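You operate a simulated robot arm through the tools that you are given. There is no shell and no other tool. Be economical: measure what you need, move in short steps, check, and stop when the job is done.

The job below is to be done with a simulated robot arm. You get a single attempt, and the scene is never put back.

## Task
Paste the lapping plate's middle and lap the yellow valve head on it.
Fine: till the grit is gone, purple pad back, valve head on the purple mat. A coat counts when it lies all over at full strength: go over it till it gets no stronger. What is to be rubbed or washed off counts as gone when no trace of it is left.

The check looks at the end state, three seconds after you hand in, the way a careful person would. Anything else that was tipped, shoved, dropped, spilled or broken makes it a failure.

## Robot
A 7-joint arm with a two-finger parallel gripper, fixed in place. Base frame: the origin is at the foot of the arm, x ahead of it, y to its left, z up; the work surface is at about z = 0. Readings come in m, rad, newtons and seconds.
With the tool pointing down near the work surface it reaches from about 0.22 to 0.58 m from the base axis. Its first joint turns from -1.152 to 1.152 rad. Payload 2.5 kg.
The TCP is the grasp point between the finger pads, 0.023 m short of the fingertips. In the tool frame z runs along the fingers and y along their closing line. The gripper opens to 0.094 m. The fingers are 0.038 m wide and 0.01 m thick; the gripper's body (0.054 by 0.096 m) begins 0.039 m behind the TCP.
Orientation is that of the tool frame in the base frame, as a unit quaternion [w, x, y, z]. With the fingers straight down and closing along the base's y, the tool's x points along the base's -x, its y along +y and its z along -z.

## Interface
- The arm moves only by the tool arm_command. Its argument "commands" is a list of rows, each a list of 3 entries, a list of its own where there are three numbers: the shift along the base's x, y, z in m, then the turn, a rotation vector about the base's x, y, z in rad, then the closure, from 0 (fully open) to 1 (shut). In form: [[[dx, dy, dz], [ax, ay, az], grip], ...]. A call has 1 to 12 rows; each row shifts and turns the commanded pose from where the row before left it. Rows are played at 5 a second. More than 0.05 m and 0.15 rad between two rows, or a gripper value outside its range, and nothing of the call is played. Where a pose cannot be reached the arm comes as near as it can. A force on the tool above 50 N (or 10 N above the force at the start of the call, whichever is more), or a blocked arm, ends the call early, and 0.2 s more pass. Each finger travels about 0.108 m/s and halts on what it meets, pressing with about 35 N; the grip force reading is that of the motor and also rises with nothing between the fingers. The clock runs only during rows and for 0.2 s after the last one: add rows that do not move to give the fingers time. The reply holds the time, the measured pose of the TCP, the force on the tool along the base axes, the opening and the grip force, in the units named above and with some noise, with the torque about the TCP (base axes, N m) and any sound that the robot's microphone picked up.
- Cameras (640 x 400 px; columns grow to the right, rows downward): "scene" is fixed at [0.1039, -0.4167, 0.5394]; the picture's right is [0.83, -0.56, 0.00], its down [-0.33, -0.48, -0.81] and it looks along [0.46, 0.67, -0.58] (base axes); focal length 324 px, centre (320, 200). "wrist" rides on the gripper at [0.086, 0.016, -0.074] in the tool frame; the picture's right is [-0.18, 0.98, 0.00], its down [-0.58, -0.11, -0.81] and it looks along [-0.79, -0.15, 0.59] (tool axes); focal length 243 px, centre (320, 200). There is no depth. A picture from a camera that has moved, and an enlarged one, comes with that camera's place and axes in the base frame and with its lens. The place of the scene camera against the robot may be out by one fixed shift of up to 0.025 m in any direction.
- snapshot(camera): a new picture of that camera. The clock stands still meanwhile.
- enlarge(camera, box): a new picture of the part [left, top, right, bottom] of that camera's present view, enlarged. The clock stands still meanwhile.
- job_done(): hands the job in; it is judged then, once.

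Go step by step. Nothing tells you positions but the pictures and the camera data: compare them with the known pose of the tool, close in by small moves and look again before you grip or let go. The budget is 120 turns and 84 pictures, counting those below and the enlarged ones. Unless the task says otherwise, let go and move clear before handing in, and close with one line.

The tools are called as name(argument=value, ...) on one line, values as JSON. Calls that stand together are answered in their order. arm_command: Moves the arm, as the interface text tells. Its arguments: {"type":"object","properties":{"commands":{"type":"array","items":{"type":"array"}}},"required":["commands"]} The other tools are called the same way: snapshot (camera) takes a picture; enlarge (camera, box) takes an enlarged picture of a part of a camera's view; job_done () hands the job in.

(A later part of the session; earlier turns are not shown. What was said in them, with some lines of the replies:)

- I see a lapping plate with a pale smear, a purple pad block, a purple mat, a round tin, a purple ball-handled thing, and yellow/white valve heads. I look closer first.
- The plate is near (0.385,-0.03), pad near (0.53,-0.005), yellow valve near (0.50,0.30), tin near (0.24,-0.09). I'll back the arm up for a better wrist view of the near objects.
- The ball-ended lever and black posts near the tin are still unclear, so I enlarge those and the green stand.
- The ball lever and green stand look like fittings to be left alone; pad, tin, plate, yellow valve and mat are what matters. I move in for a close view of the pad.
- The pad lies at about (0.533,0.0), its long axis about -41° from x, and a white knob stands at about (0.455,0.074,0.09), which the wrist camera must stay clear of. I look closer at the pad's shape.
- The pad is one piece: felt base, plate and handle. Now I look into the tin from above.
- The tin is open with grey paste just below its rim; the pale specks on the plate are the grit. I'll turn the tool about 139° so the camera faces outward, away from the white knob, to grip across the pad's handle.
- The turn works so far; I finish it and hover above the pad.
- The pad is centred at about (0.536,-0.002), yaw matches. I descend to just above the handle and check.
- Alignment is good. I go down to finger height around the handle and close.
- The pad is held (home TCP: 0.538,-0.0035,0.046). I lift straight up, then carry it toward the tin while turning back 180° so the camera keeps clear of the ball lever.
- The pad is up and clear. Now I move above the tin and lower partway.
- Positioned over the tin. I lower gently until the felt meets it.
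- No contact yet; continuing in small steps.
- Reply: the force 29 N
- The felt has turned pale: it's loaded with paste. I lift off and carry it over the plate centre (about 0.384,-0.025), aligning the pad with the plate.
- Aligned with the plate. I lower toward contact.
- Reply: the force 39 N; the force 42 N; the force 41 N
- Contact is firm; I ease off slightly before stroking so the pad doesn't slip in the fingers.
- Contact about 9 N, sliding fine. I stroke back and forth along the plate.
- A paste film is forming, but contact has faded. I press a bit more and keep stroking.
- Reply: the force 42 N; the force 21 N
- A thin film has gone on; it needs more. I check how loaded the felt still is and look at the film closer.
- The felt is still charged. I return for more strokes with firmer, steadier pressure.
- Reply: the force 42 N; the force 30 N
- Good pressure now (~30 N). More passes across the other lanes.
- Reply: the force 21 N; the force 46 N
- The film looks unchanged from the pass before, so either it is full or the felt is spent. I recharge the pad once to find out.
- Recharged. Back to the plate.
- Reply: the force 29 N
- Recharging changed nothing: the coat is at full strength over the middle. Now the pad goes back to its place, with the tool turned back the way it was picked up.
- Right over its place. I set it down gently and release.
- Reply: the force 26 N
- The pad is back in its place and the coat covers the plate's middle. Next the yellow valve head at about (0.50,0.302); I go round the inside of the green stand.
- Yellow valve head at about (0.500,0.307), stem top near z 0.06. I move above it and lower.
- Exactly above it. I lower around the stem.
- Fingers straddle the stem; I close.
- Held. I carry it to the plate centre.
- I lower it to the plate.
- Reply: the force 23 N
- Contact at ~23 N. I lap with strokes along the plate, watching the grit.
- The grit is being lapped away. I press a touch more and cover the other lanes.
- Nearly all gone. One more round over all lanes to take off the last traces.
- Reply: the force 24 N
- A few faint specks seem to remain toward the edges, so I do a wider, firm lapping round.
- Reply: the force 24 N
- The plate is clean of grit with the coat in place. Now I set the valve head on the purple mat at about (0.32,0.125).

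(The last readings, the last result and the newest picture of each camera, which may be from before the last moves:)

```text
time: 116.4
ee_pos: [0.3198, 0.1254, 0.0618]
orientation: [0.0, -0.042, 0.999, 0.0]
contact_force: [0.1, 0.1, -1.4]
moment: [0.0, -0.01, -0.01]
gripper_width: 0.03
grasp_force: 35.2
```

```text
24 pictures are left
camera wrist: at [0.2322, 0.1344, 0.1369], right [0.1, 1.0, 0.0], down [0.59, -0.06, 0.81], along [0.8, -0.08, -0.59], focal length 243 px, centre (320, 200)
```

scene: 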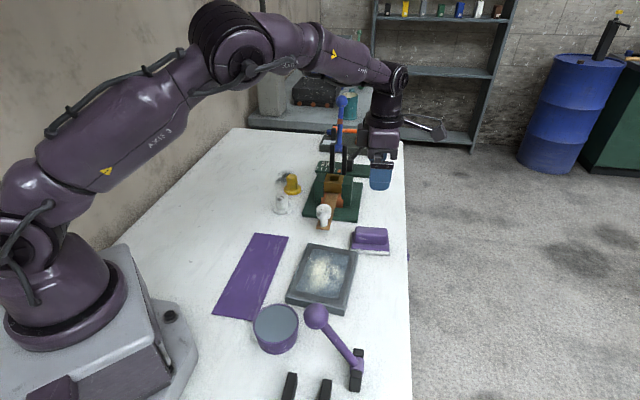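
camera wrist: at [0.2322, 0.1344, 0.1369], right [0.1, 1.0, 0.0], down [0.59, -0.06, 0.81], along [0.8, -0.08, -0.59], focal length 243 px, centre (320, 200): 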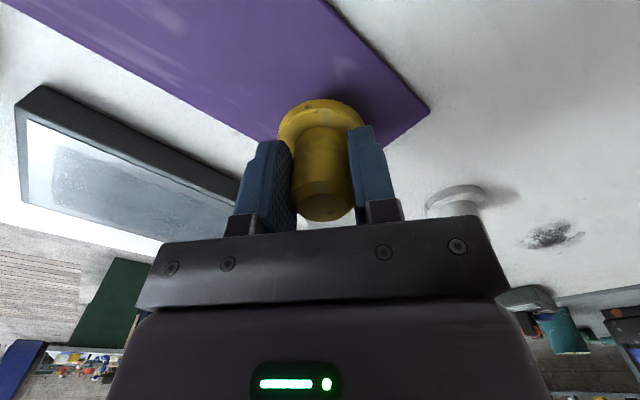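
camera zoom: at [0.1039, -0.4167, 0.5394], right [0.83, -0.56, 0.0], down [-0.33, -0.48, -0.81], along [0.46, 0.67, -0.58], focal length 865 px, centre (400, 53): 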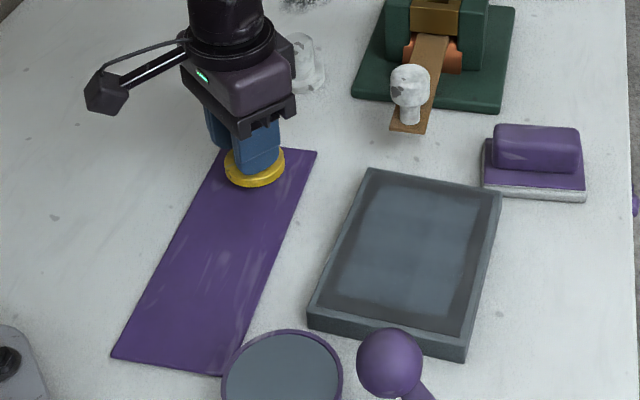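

Above the mat. I shift a little further inward and lower to contact.

arm_command(commands=[[[-0.015, -0.015, 0], [0, 0, 0], 1], [[0, 0, -0.01], [0, 0, 0], 1], [[0, 0, -0.004], [0, 0, 0], 1], [[0, 0, 0], [0, 0, 0], 1]])

arm_command(commands=[[[0, 0, -0.002], [0, 0, 0], 1], [[0, 0, 0], [0, 0, 0], 1]])

arm_command(commands=[[[0, 0, -0.002], [0, 0, 0], 1], [[0, 0, 0], [0, 0, 0], 1]])

```text
time: 117.4
ee_pos: [0.3055, 0.1101, 0.0479]
orientation: [0.0, -0.043, 0.999, 0.0]
contact_force: [0.0, 0.1, -1.6]
moment: [0.01, 0.0, 0.02]
gripper_width: 0.0301
grasp_force: 35.0
```

```text
time: 118.0
ee_pos: [0.3057, 0.1107, 0.0469]
orientation: [-0.001, -0.042, 0.999, 0.0]
contact_force: [1.1, 0.0, -2.3]
moment: [0.0, 0.03, 0.02]
gripper_width: 0.0301
grasp_force: 34.9
```

```text
time: 118.6
ee_pos: [0.3054, 0.1111, 0.0443]
orientation: [0.0, -0.044, 0.999, 0.0]
contact_force: [0.2, 0.1, -1.4]
moment: [-0.02, 0.0, -0.01]
gripper_width: 0.0299
grasp_force: 34.8
```

arm_command(commands=[[[0, 0, -0.002], [0, 0, 0], 1], [[0, 0, 0], [0, 0, 0], 1]])

arm_command(commands=[[[0, 0, -0.0015], [0, 0, 0], 1], [[0, 0, 0], [0, 0, 0], 1]])

```text
time: 119.2
ee_pos: [0.3054, 0.1117, 0.0437]
orientation: [0.0, -0.043, 0.999, 0.0]
contact_force: [-6.2, 1.1, 22.6]
moment: [0.01, -0.04, 0.02]
gripper_width: 0.0299
grasp_force: 35.1
```

```text
time: 119.8
ee_pos: [0.3061, 0.1099, 0.0414]
orientation: [0.001, -0.044, 0.999, 0.0]
contact_force: [-3.5, 3.5, 23.1]
moment: [0.06, -0.14, 0.03]
gripper_width: 0.03
grasp_force: 35.1
```

It's standing on the mat. I release and back straight up.

arm_command(commands=[[[0, 0, 0.0015], [0, 0, 0], 1], [[0, 0, 0], [0, 0, 0], 0.7], [[0, 0, 0], [0, 0, 0], 0.3], [[0, 0, 0], [0, 0, 0], 0], [[0, 0, 0], [0, 0, 0], 0], [[0, 0, 0.04], [0, 0, 0], 0], [[0, 0, 0.045], [0, 0, 0], 0], [[0, 0, 0.045], [0, 0, 0], 0], [[0, 0, 0.045], [0, 0, 0], 0], [[0, 0, 0.04], [0, 0, 0], 0], [[0, 0, 0], [0, 0, 0], 0]])

snapshot(camera="wrist")

enlarge(camera="scene", box=[200, 180, 420, 340])

```text
time: 122.2
ee_pos: [0.3038, 0.1077, 0.2586]
orientation: [0.0, -0.043, 0.999, 0.0]
contact_force: [0.5, 0.6, -0.3]
moment: [0.02, 0.0, 0.0]
gripper_width: 0.094
grasp_force: 0.1
```

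```text
23 pictures are left
camera wrist: at [0.2159, 0.1173, 0.3342], right [0.1, 1.0, 0.0], down [0.59, -0.06, 0.81], along [0.8, -0.08, -0.59], focal length 243 px, centre (320, 200)
```

wrist: 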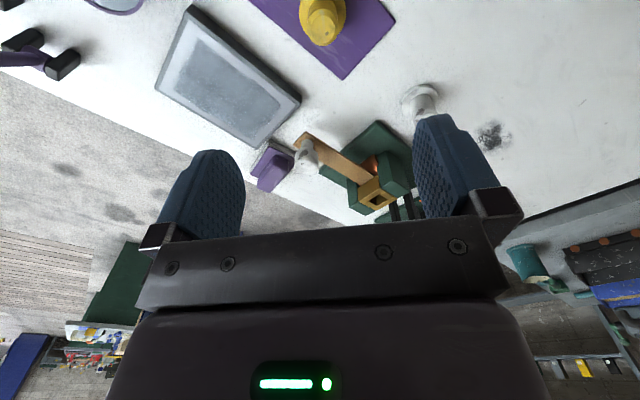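

```text
2.50 times, centred on (310, 260) of scene
camera zoom: at [0.1038, -0.4167, 0.5394], right [0.83, -0.56, 0.0], down [-0.33, -0.48, -0.81], along [0.46, 0.67, -0.58], focal length 811 px, centre (345, 50)
```

zoom: 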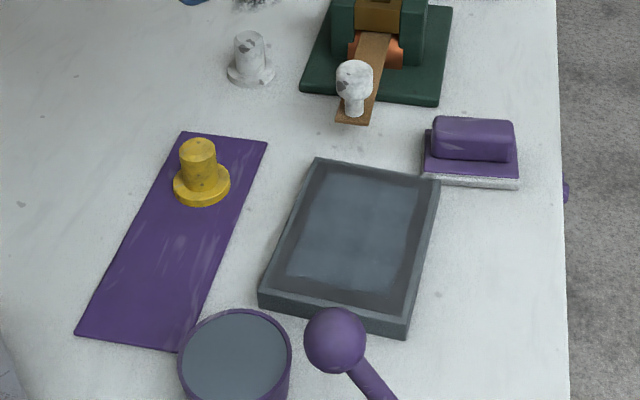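

enlarge(camera="wrist", box=[150, 0, 310, 150])

enlarge(camera="scene", box=[275, 235, 375, 315])

```text
2.67 times, centred on (230, 75) of wrist
camera zoom: at [0.2159, 0.1173, 0.3342], right [0.1, 1.0, 0.0], down [0.59, -0.06, 0.81], along [0.8, -0.08, -0.59], focal length 647 px, centre (560, 533)
```

zoom: 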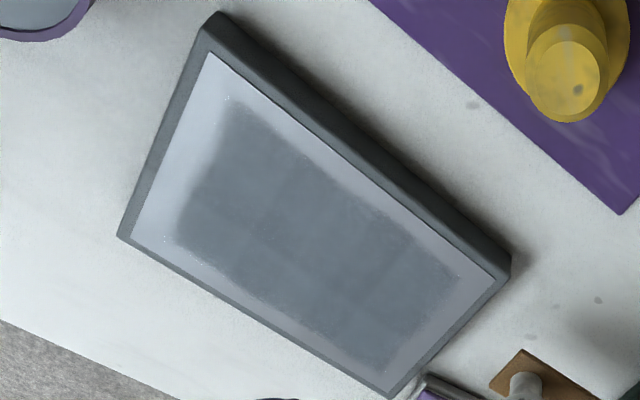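

```text
5.00 times, centred on (325, 275) of scene
camera zoom: at [0.1038, -0.4167, 0.5394], right [0.83, -0.56, 0.0], down [-0.33, -0.48, -0.81], along [0.46, 0.67, -0.58], focal length 1623 px, centre (295, -175)
```

zoom: 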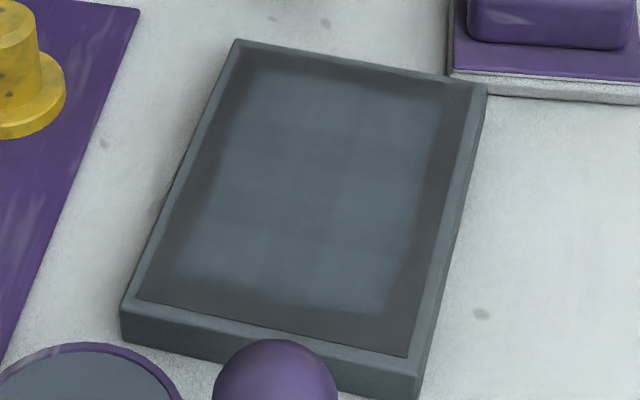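

enlarge(camera="wrist", box=[180, 10, 230, 40])

enlarge(camera="wrist", box=[175, 75, 225, 105])

enlarge(camera="wrist", box=[240, 85, 290, 115])

```text
12.80 times, centred on (205, 25) of wrist
camera zoom: at [0.2159, 0.1173, 0.3342], right [0.1, 1.0, 0.0], down [0.59, -0.06, 0.81], along [0.8, -0.08, -0.59], focal length 3106 px, centre (1792, 2440)
```

zoom: 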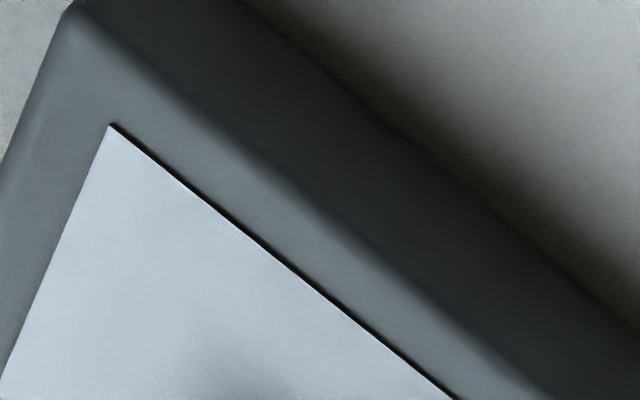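

```text
12.80 times, centred on (200, 90) of wrist
camera zoom: at [0.2159, 0.1173, 0.3342], right [0.1, 1.0, 0.0], down [0.59, -0.06, 0.81], along [0.8, -0.08, -0.59], focal length 3106 px, centre (1856, 1608)
```

zoom: 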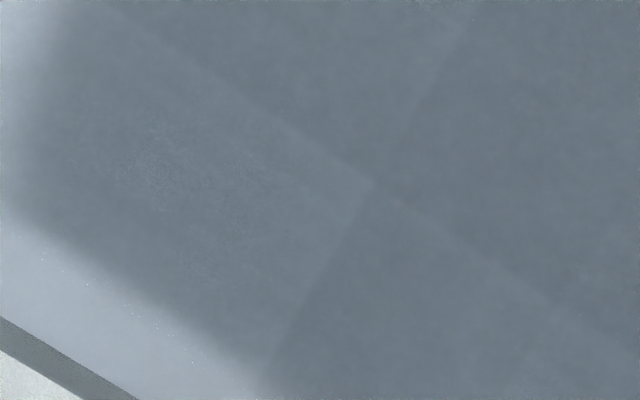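

```text
12.80 times, centred on (265, 100) of wrist
camera zoom: at [0.2159, 0.1173, 0.3342], right [0.1, 1.0, 0.0], down [0.59, -0.06, 0.81], along [0.8, -0.08, -0.59], focal length 3106 px, centre (1024, 1480)
```

zoom: 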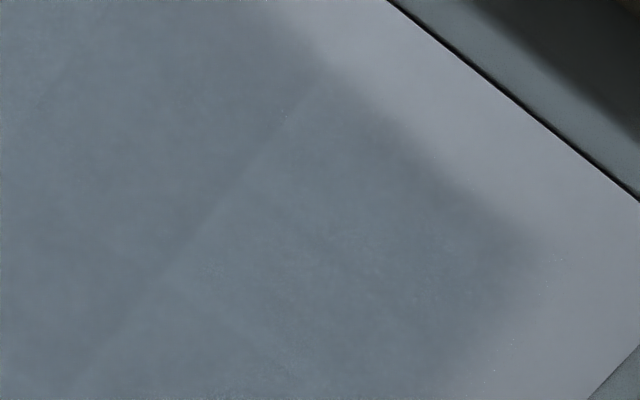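

The central cells are clean, but the outer cells still look a trace paler with faint specks, so a little grit remains there. I pick the valve head up again and lap the outer ring thoroughly.

arm_command(commands=[[[0, 0, -0.04], [0, 0, 0], 0], [[0, 0, -0.045], [0, 0, 0], 0], [[0, 0, -0.045], [0, 0, 0], 0], [[0, 0, -0.045], [0, 0, 0], 0], [[0, 0, -0.035], [0, 0, 0], 0], [[0, 0, 0], [0, 0, 0], 0.4], [[0, 0, 0], [0, 0, 0], 0.7], [[0, 0, 0], [0, 0, 0], 1], [[0, 0, 0], [0, 0, 0], 1], [[0, 0, 0], [0, 0, 0], 1]])

arm_command(commands=[[[0, 0, 0.04], [0, 0, 0], 1], [[0, 0, 0.045], [0, 0, 0], 1], [[0.02, -0.03, 0], [0, 0, 0], 1], [[0.02, -0.03, 0], [0, 0, 0], 1], [[0.02, -0.035, 0], [0, 0, 0], 1], [[0.02, -0.039, 0], [0, 0, 0], 1], [[0, 0, -0.03], [0, 0, 0], 1], [[0, 0, -0.03], [0, 0, 0], 1], [[0, 0, 0], [0, 0, 0], 1]])

```text
time: 124.4
ee_pos: [0.3052, 0.1124, 0.049]
orientation: [0.0, -0.043, 0.999, 0.0]
contact_force: [0.1, -0.5, -0.3]
moment: [-0.02, 0.01, 0.01]
gripper_width: 0.0301
grasp_force: 34.8
```

```text
time: 126.4
ee_pos: [0.3858, -0.0228, 0.0715]
orientation: [0.0, -0.044, 0.999, 0.0]
contact_force: [-0.9, -0.5, -1.8]
moment: [0.0, 0.02, -0.02]
gripper_width: 0.0297
grasp_force: 34.8
```

arm_command(commands=[[[0, 0, -0.003], [0, 0, 0], 1], [[0, 0, 0], [0, 0, 0], 1]])

arm_command(commands=[[[0, 0, -0.0015], [0, 0, 0], 1], [[0, 0, 0], [0, 0, 0], 1]])

```text
time: 127.0
ee_pos: [0.3852, -0.0235, 0.0687]
orientation: [0.0, -0.044, 0.999, 0.0]
contact_force: [0.1, -0.4, -0.7]
moment: [0.01, 0.02, 0.03]
gripper_width: 0.0298
grasp_force: 35.3
```

```text
time: 127.6
ee_pos: [0.3845, -0.0241, 0.067]
orientation: [-0.001, -0.043, 0.999, 0.001]
contact_force: [-0.2, -0.5, -1.4]
moment: [0.03, -0.03, 0.0]
gripper_width: 0.03
grasp_force: 34.9
```

arm_command(commands=[[[0, 0, -0.0015], [0, 0, 0], 1], [[0, 0, 0], [0, 0, 0], 1]])

arm_command(commands=[[[0, 0, -0.0012], [0, 0, 0], 1], [[0, 0, 0], [0, 0, 0], 1]])

```text
time: 128.2
ee_pos: [0.3855, -0.0236, 0.0677]
orientation: [0.0, -0.042, 0.999, 0.0]
contact_force: [0.4, 0.2, -1.3]
moment: [0.05, -0.01, -0.02]
gripper_width: 0.0301
grasp_force: 35.0
```

```text
time: 128.8
ee_pos: [0.3852, -0.022, 0.0655]
orientation: [0.0, -0.043, 0.999, 0.0]
contact_force: [-1.3, -1.3, 1.7]
moment: [0.05, -0.02, 0.02]
gripper_width: 0.03
grasp_force: 35.1
```

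arm_command(commands=[[[0, 0, -0.0015], [0, 0, 0], 1], [[-0.0167, -0.0151, 0.0003], [0, 0, 0], 1], [[-0.0167, -0.0151, 0.0003], [0, 0, 0], 1], [[0.01, -0.0111, 0], [0, 0, 0], 1], [[0.01, -0.0111, 0], [0, 0, 0], 1], [[-0.0134, 0.0148, 0], [0, 0, 0], 1], [[-0.0134, 0.0148, 0], [0, 0, 0], 1], [[-0.0134, 0.0148, 0], [0, 0, 0], 1], [[0.0134, -0.0148, 0], [0, 0, 0], 1], [[0.0134, -0.0148, 0], [0, 0, 0], 1], [[0.0134, -0.0148, 0], [0, 0, 0], 1], [[0, 0, 0], [0, 0, 0], 1]])

arm_command(commands=[[[0.0167, 0.0151, -0.0003], [0, 0, 0], 1], [[0.0167, 0.0151, -0.0003], [0, 0, 0], 1], [[0.0167, 0.0151, -0.0003], [0, 0, 0], 1], [[0.0167, 0.0151, -0.0003], [0, 0, 0], 1], [[-0.0134, 0.0148, 0], [0, 0, 0], 1], [[-0.0134, 0.0148, 0], [0, 0, 0], 1], [[-0.0134, 0.0148, 0], [0, 0, 0], 1], [[0.0134, -0.0148, 0], [0, 0, 0], 1], [[0.0134, -0.0148, 0], [0, 0, 0], 1], [[0.0134, -0.0148, 0], [0, 0, 0], 1], [[0, 0, 0], [0, 0, 0], 1]])

```text
time: 131.4
ee_pos: [0.3726, -0.0769, 0.065]
orientation: [0.001, -0.044, 0.999, 0.0]
contact_force: [-6.4, 5.3, 21.4]
moment: [0.08, 0.0, 0.1]
gripper_width: 0.0299
grasp_force: 34.9
```

```text
time: 133.8
ee_pos: [0.4399, -0.0152, 0.0632]
orientation: [0.0, -0.044, 0.999, 0.0]
contact_force: [-0.3, 0.3, -0.7]
moment: [0.0, 0.03, 0.01]
gripper_width: 0.0299
grasp_force: 34.5
```

Contact was lost at the far end; I press down again there and redo it.

arm_command(commands=[[[0, 0, -0.0012], [0, 0, 0], 1], [[0, 0, 0], [0, 0, 0], 1]])

arm_command(commands=[[[0, 0, -0.001], [0, 0, 0], 1], [[0, 0, 0], [0, 0, 0], 1]])

```text
time: 134.4
ee_pos: [0.439, -0.0149, 0.0633]
orientation: [0.001, -0.043, 0.999, 0.0]
contact_force: [-3.3, 0.7, 8.2]
moment: [0.1, -0.02, 0.03]
gripper_width: 0.03
grasp_force: 34.2
```

```text
time: 135.0
ee_pos: [0.4389, -0.0153, 0.0628]
orientation: [0.002, -0.043, 0.999, 0.0]
contact_force: [-6.2, 0.4, 23.4]
moment: [0.01, 0.0, 0.01]
gripper_width: 0.0304
grasp_force: 35.2
```

arm_command(commands=[[[-0.0134, 0.0148, 0], [0, 0, 0], 1], [[-0.0134, 0.0148, 0], [0, 0, 0], 1], [[-0.0134, 0.0148, 0], [0, 0, 0], 1], [[0.0134, -0.0148, -0.0003], [0, 0, 0], 1], [[0.0134, -0.0148, 0], [0, 0, 0], 1], [[0.0134, -0.0148, 0], [0, 0, 0], 1], [[-0.0134, 0.0148, -0.0003], [0, 0, 0], 1], [[-0.0134, 0.0148, 0], [0, 0, 0], 1], [[-0.0134, 0.0148, 0], [0, 0, 0], 1], [[0, 0, 0], [0, 0, 0], 1]])

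arm_command(commands=[[[-0.0167, -0.0151, 0.0004], [0, 0, 0], 1], [[-0.0167, -0.0151, 0.0004], [0, 0, 0], 1], [[-0.0167, -0.0151, 0.0004], [0, 0, 0], 1], [[-0.0167, -0.0151, 0.0004], [0, 0, 0], 1], [[0.0167, 0.0151, -0.0004], [0, 0, 0], 1], [[0.0167, 0.0151, -0.0004], [0, 0, 0], 1], [[0.0167, 0.0151, -0.0004], [0, 0, 0], 1], [[0.0167, 0.0151, -0.0004], [0, 0, 0], 1], [[0, 0, 0], [0, 0, 0], 1]])

```text
time: 137.2
ee_pos: [0.3982, 0.0299, 0.0597]
orientation: [0.001, -0.043, 0.999, -0.001]
contact_force: [6.4, -4.9, 22.4]
moment: [-0.18, -0.19, 0.0]
gripper_width: 0.03
grasp_force: 34.6
```

```text
time: 139.2
ee_pos: [0.399, 0.0301, 0.0594]
orientation: [0.0, -0.043, 0.999, -0.001]
contact_force: [0.5, 0.1, -1.8]
moment: [-0.01, -0.02, 0.01]
gripper_width: 0.03
grasp_force: 35.1
```

arm_command(commands=[[[0, 0, -0.0012], [0, 0, 0], 1], [[-0.0167, -0.0151, 0.0004], [0, 0, 0], 1], [[-0.0167, -0.0151, 0.0003], [0, 0, 0], 1], [[-0.0167, -0.0151, 0.0003], [0, 0, 0], 1], [[-0.0167, -0.0151, 0.0003], [0, 0, 0], 1], [[0, 0, 0], [0, 0, 0], 1]])

arm_command(commands=[[[0.0134, -0.0148, 0], [0, 0, 0], 1], [[0.0134, -0.0148, 0], [0, 0, 0], 1], [[0.0134, -0.0148, 0], [0, 0, 0], 1], [[-0.0134, 0.0148, 0], [0, 0, 0], 1], [[-0.0134, 0.0148, 0], [0, 0, 0], 1], [[-0.0134, 0.0148, 0], [0, 0, 0], 1], [[0.0134, -0.0148, 0], [0, 0, 0], 1], [[0.0134, -0.0148, 0], [0, 0, 0], 1], [[0.0134, -0.0148, 0], [0, 0, 0], 1], [[0, 0, 0], [0, 0, 0], 1]])

```text
time: 140.6
ee_pos: [0.3303, -0.0296, 0.0594]
orientation: [0.001, -0.043, 0.999, 0.0]
contact_force: [-0.3, 0.3, -0.7]
moment: [0.01, -0.01, 0.0]
gripper_width: 0.0301
grasp_force: 35.3
```

```text
time: 142.8
ee_pos: [0.3722, -0.0752, 0.0605]
orientation: [0.001, -0.044, 0.999, 0.0]
contact_force: [0.1, 0.5, -0.8]
moment: [0.01, -0.02, 0.03]
gripper_width: 0.0301
grasp_force: 34.9
```

arm_command(commands=[[[0, 0, -0.0012], [0, 0, 0], 1], [[0, 0, 0], [0, 0, 0], 1]])

arm_command(commands=[[[0, 0, -0.0008], [0, 0, 0], 1], [[0, 0, 0], [0, 0, 0], 1]])

```text
time: 143.4
ee_pos: [0.3722, -0.0765, 0.0598]
orientation: [0.0, -0.044, 0.999, 0.0]
contact_force: [-6.3, 2.0, 19.6]
moment: [0.05, -0.12, 0.05]
gripper_width: 0.03
grasp_force: 35.5
```

```text
time: 144.0
ee_pos: [0.3727, -0.0752, 0.0595]
orientation: [0.001, -0.044, 0.999, 0.0]
contact_force: [-5.2, 3.4, 22.1]
moment: [0.05, -0.03, 0.03]
gripper_width: 0.03
grasp_force: 34.7
```

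Good contact again at the near-base end; stroking that end and the right-hand lane.

arm_command(commands=[[[-0.0134, 0.0148, 0], [0, 0, 0], 1], [[-0.0134, 0.0148, 0], [0, 0, 0], 1], [[-0.0134, 0.0148, 0], [0, 0, 0], 1], [[0.0134, -0.0148, 0], [0, 0, 0], 1], [[0.0134, -0.0148, 0], [0, 0, 0], 1], [[0.0134, -0.0148, 0], [0, 0, 0], 1], [[0, 0, 0], [0, 0, 0], 1]])

arm_command(commands=[[[0.0167, 0.0151, -0.0004], [0, 0, 0], 1], [[0.0167, 0.0151, -0.0005], [0, 0, 0], 1], [[0.0167, 0.0151, -0.0005], [0, 0, 0], 1], [[0.0167, 0.0151, -0.0005], [0, 0, 0], 1], [[-0.0167, -0.0151, 0.0004], [0, 0, 0], 1], [[-0.0167, -0.0151, 0.0004], [0, 0, 0], 1], [[-0.0167, -0.0151, 0.0004], [0, 0, 0], 1], [[-0.0167, -0.0151, 0.0004], [0, 0, 0], 1], [[0, 0, 0], [0, 0, 0], 1]])

enlarge(camera="scene", box=[275, 235, 375, 315])

```text
time: 145.6
ee_pos: [0.3714, -0.0758, 0.0589]
orientation: [-0.001, -0.043, 0.999, 0.0]
contact_force: [-0.2, -0.2, -1.3]
moment: [0.02, 0.02, 0.01]
gripper_width: 0.0301
grasp_force: 35.1
```

```text
time: 147.6
ee_pos: [0.371, -0.0766, 0.0581]
orientation: [0.001, -0.043, 0.999, 0.0]
contact_force: [0.2, 1.1, -1.2]
moment: [-0.01, -0.01, -0.03]
gripper_width: 0.03
grasp_force: 34.9
```

```text
5.00 times, centred on (325, 275) of scene
camera zoom: at [0.1038, -0.4167, 0.5394], right [0.83, -0.56, 0.0], down [-0.33, -0.48, -0.81], along [0.46, 0.67, -0.58], focal length 1623 px, centre (295, -175)
```

zoom: 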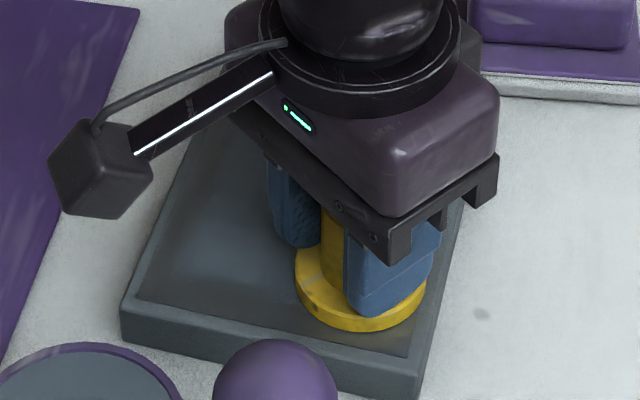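

arm_command(commands=[[[0, 0, 0.03], [0, 0, 0], 1], [[0, 0, 0.04], [0, 0, 0], 1], [[-0.02, 0.04, 0.03], [0, 0, 0], 1], [[-0.02, 0.045, 0.0], [0, 0, 0], 1], [[-0.015, 0.045, 0.0], [0, 0, 0], 1], [[-0.01, 0.045, 0.0], [0, 0, 0], 1], [[0, 0, 0.0], [0, 0, 0], 1]])

enlarge(camera="scene", box=[275, 235, 375, 315])

enlarge(camera="wrist", box=[60, 0, 300, 150])

```text
refused: row 3 steps farther than a row can; nothing moved
```

```text
5.00 times, centred on (325, 275) of scene
camera zoom: at [0.1038, -0.4167, 0.5394], right [0.83, -0.56, 0.0], down [-0.33, -0.48, -0.81], along [0.46, 0.67, -0.58], focal length 1623 px, centre (295, -175)
```

zoom: 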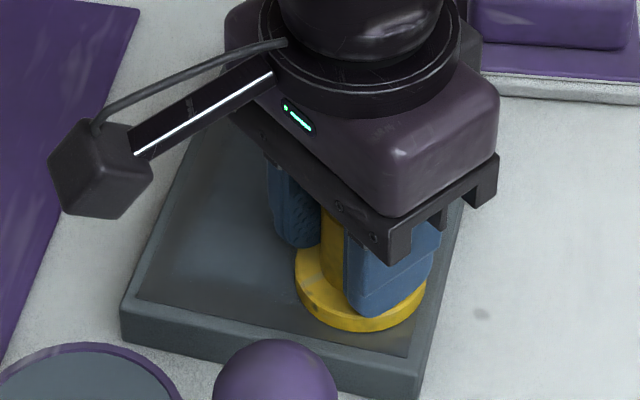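

```text
2.67 times, centred on (180, 75) of wrist
camera zoom: at [0.2824, -0.0668, 0.1331], right [0.1, 1.0, 0.0], down [0.59, -0.06, 0.81], along [0.8, -0.08, -0.59], focal length 647 px, centre (693, 533)
```

zoom: 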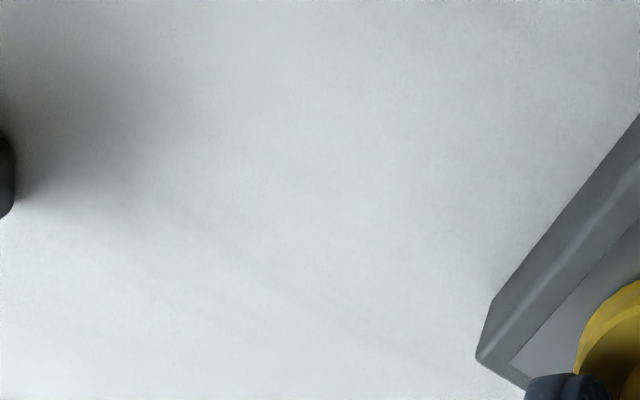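

arm_command(commands=[[[0, 0, 0.03], [0, 0, 0], 1], [[0, 0, 0.04], [0, 0, 0], 1], [[-0.02, 0.03, 0.03], [0, 0, 0], 1], [[-0.02, 0.045, 0.0], [0, 0, 0], 1], [[-0.015, 0.045, 0.0], [0, 0, 0], 1], [[-0.01, 0.045, 0.0], [0, 0, 0], 1], [[0, 0.02, 0.0], [0, 0, 0], 1], [[0, 0, 0.0], [0, 0, 0], 1]])

enlarge(camera="scene", box=[275, 235, 375, 315])

```text
time: 149.4
ee_pos: [0.3072, 0.11, 0.1572]
orientation: [0.0, -0.042, 0.999, 0.0]
contact_force: [0.0, 0.1, -0.8]
moment: [0.02, 0.0, -0.01]
gripper_width: 0.0301
grasp_force: 35.5
```

```text
5.00 times, centred on (325, 275) of scene
camera zoom: at [0.1039, -0.4167, 0.5394], right [0.83, -0.56, 0.0], down [-0.33, -0.48, -0.81], along [0.46, 0.67, -0.58], focal length 1623 px, centre (295, -175)
```

zoom: 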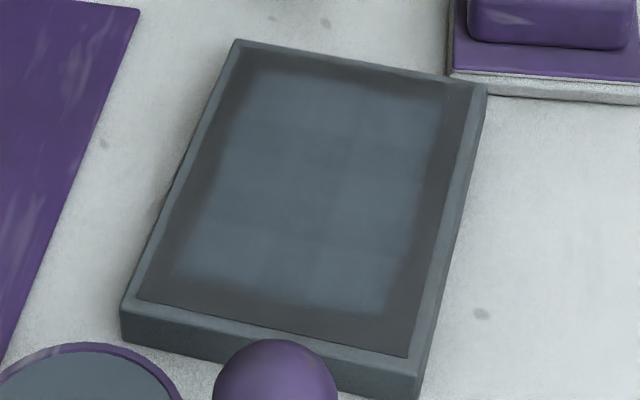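

The look is unchanged from the scene side. I raise to the same height as before to compare the faint specks at the corner.

arm_command(commands=[[[-0.002, -0.001, 0.04], [0, 0, 0], 1], [[-0.001, 0, 0.04], [0, 0, 0], 1], [[0, 0, 0.02], [0, 0, 0], 1], [[0, 0, 0], [0, 0, 0], 1]])

enlarge(camera="wrist", box=[150, 0, 310, 150])

enlarge(camera="wrist", box=[175, 75, 225, 105])

```text
time: 150.4
ee_pos: [0.3045, 0.1086, 0.2582]
orientation: [0.0, -0.043, 0.999, 0.001]
contact_force: [-0.5, -0.3, -1.2]
moment: [0.0, -0.01, -0.01]
gripper_width: 0.0301
grasp_force: 34.6
```

```text
2.67 times, centred on (230, 75) of wrist
camera zoom: at [0.2163, 0.1179, 0.3335], right [0.1, 1.0, 0.0], down [0.59, -0.06, 0.81], along [0.8, -0.08, -0.59], focal length 647 px, centre (560, 533)
```

zoom: 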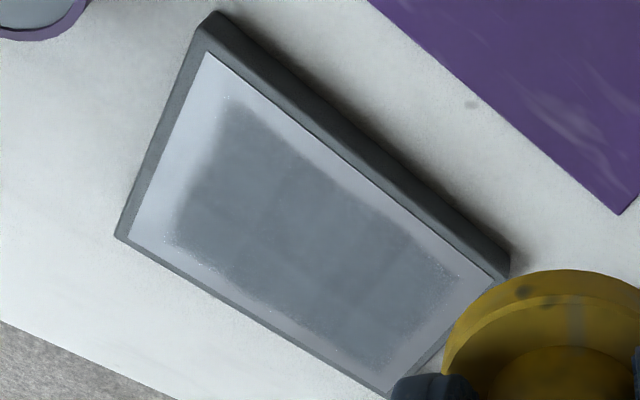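

```text
12.80 times, centred on (200, 90) of wrist
camera zoom: at [0.2163, 0.1179, 0.3335], right [0.1, 1.0, 0.0], down [0.59, -0.06, 0.81], along [0.8, -0.08, -0.59], focal length 3106 px, centre (1856, 1608)
```

zoom: 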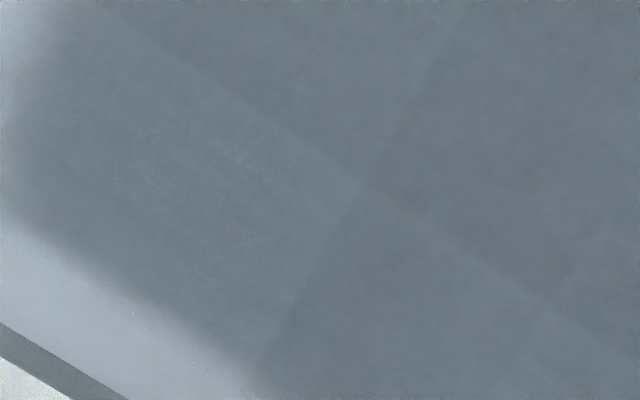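

No change from further lapping, so that faint texture is just the surface's look; the grit is gone. I set the valve head back on the mat.

arm_command(commands=[[[0, 0, -0.045], [0, 0, 0], 1], [[0, 0, -0.045], [0, 0, 0], 1], [[0, 0, -0.045], [0, 0, 0], 1], [[0, 0, -0.045], [0, 0, 0], 1], [[0, 0, -0.03], [0, 0, 0], 1], [[0, 0, -0.004], [0, 0, 0], 1], [[0, 0, 0], [0, 0, 0], 1]])

arm_command(commands=[[[0, 0, -0.002], [0, 0, 0], 1], [[0, 0, 0], [0, 0, 0], 1]])

arm_command(commands=[[[0, 0, -0.0015], [0, 0, 0], 1], [[0, 0, 0], [0, 0, 0], 1]])

```text
time: 152.0
ee_pos: [0.3039, 0.1084, 0.0416]
orientation: [-0.001, -0.043, 0.999, 0.0]
contact_force: [-0.1, -0.6, -1.6]
moment: [0.02, -0.02, 0.0]
gripper_width: 0.0299
grasp_force: 35.1
```

```text
time: 152.6
ee_pos: [0.3042, 0.1085, 0.042]
orientation: [0.0, -0.043, 0.999, 0.0]
contact_force: [-0.4, 0.1, -1.0]
moment: [-0.01, 0.01, 0.0]
gripper_width: 0.03
grasp_force: 35.0
```

```text
time: 153.2
ee_pos: [0.3044, 0.1084, 0.0395]
orientation: [0.0, -0.042, 0.999, 0.0]
contact_force: [-0.5, 0.7, -1.9]
moment: [0.02, 0.01, -0.05]
gripper_width: 0.0301
grasp_force: 35.5
```

arm_command(commands=[[[0, 0, -0.0015], [0, 0, 0], 1], [[0, 0, 0], [0, 0, 0], 1]])

arm_command(commands=[[[0, 0, -0.0015], [0, 0, 0], 1], [[0, 0, 0], [0, 0, 0], 1]])

```text
time: 153.8
ee_pos: [0.3045, 0.1089, 0.0397]
orientation: [0.001, -0.044, 0.999, -0.001]
contact_force: [-4.9, -2.4, 28.1]
moment: [-0.12, 0.21, 0.02]
gripper_width: 0.0301
grasp_force: 34.9
```

```text
time: 154.4
ee_pos: [0.305, 0.1081, 0.0364]
orientation: [0.0, -0.042, 0.999, 0.001]
contact_force: [0.1, -8.5, 23.0]
moment: [-0.09, -0.3, -0.06]
gripper_width: 0.0302
grasp_force: 34.6
```

It rests on the mat; I release and go up.

arm_command(commands=[[[0, 0, 0.002], [0, 0, 0], 1], [[0, 0, 0], [0, 0, 0], 0.7], [[0, 0, 0], [0, 0, 0], 0.3], [[0, 0, 0], [0, 0, 0], 0], [[0, 0, 0], [0, 0, 0], 0], [[0, 0, 0.04], [0, 0, 0], 0], [[0, 0, 0.045], [0, 0, 0], 0], [[0, 0, 0.045], [0, 0, 0], 0], [[0, 0, 0.045], [0, 0, 0], 0], [[0, 0, 0.04], [0, 0, 0], 0], [[0, 0, 0], [0, 0, 0], 0]])

snapshot(camera="scene")

enlarge(camera="scene", box=[200, 180, 420, 340])

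```text
time: 156.8
ee_pos: [0.3053, 0.1083, 0.2549]
orientation: [0.0, -0.042, 0.999, 0.0]
contact_force: [0.7, -0.3, -0.2]
moment: [0.01, 0.01, 0.03]
gripper_width: 0.094
grasp_force: 0.0
```

```text
10 pictures are left
```

scene: 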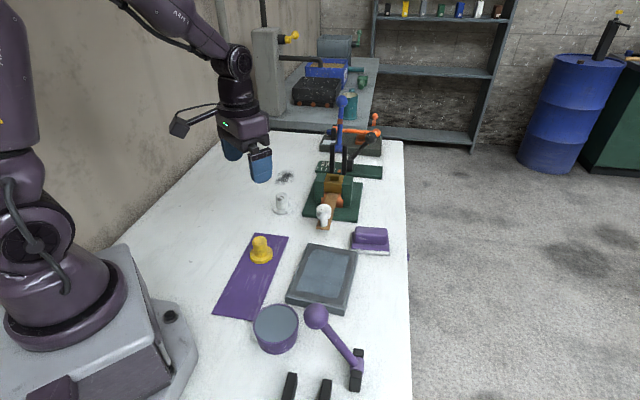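

```text
2.50 times, centred on (310, 260) of scene
camera zoom: at [0.1038, -0.4167, 0.5394], right [0.83, -0.56, 0.0], down [-0.33, -0.48, -0.81], along [0.46, 0.67, -0.58], focal length 811 px, centre (345, 50)
```

zoom: 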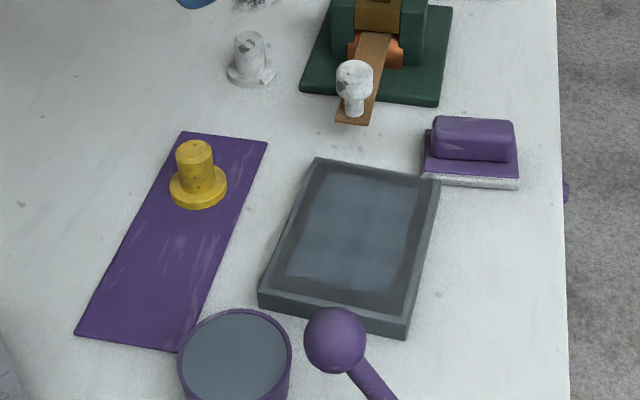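

The valve head stands on the mat, the pad is in its place, the plate's middle is coated with the grit gone, and the arm is clear. I hand in.

job_done()

```text
The job is handed in.
```

The plate's middle is pasted and the yellow valve head is lapped on it until I could see no grit. The purple pad is back in its place, and the valve head stands on the purple mat. Close up, the coat's corners and outer part still looked very slightly paler, but more lapping there changed nothing, so I took it as surface texture, not grit.
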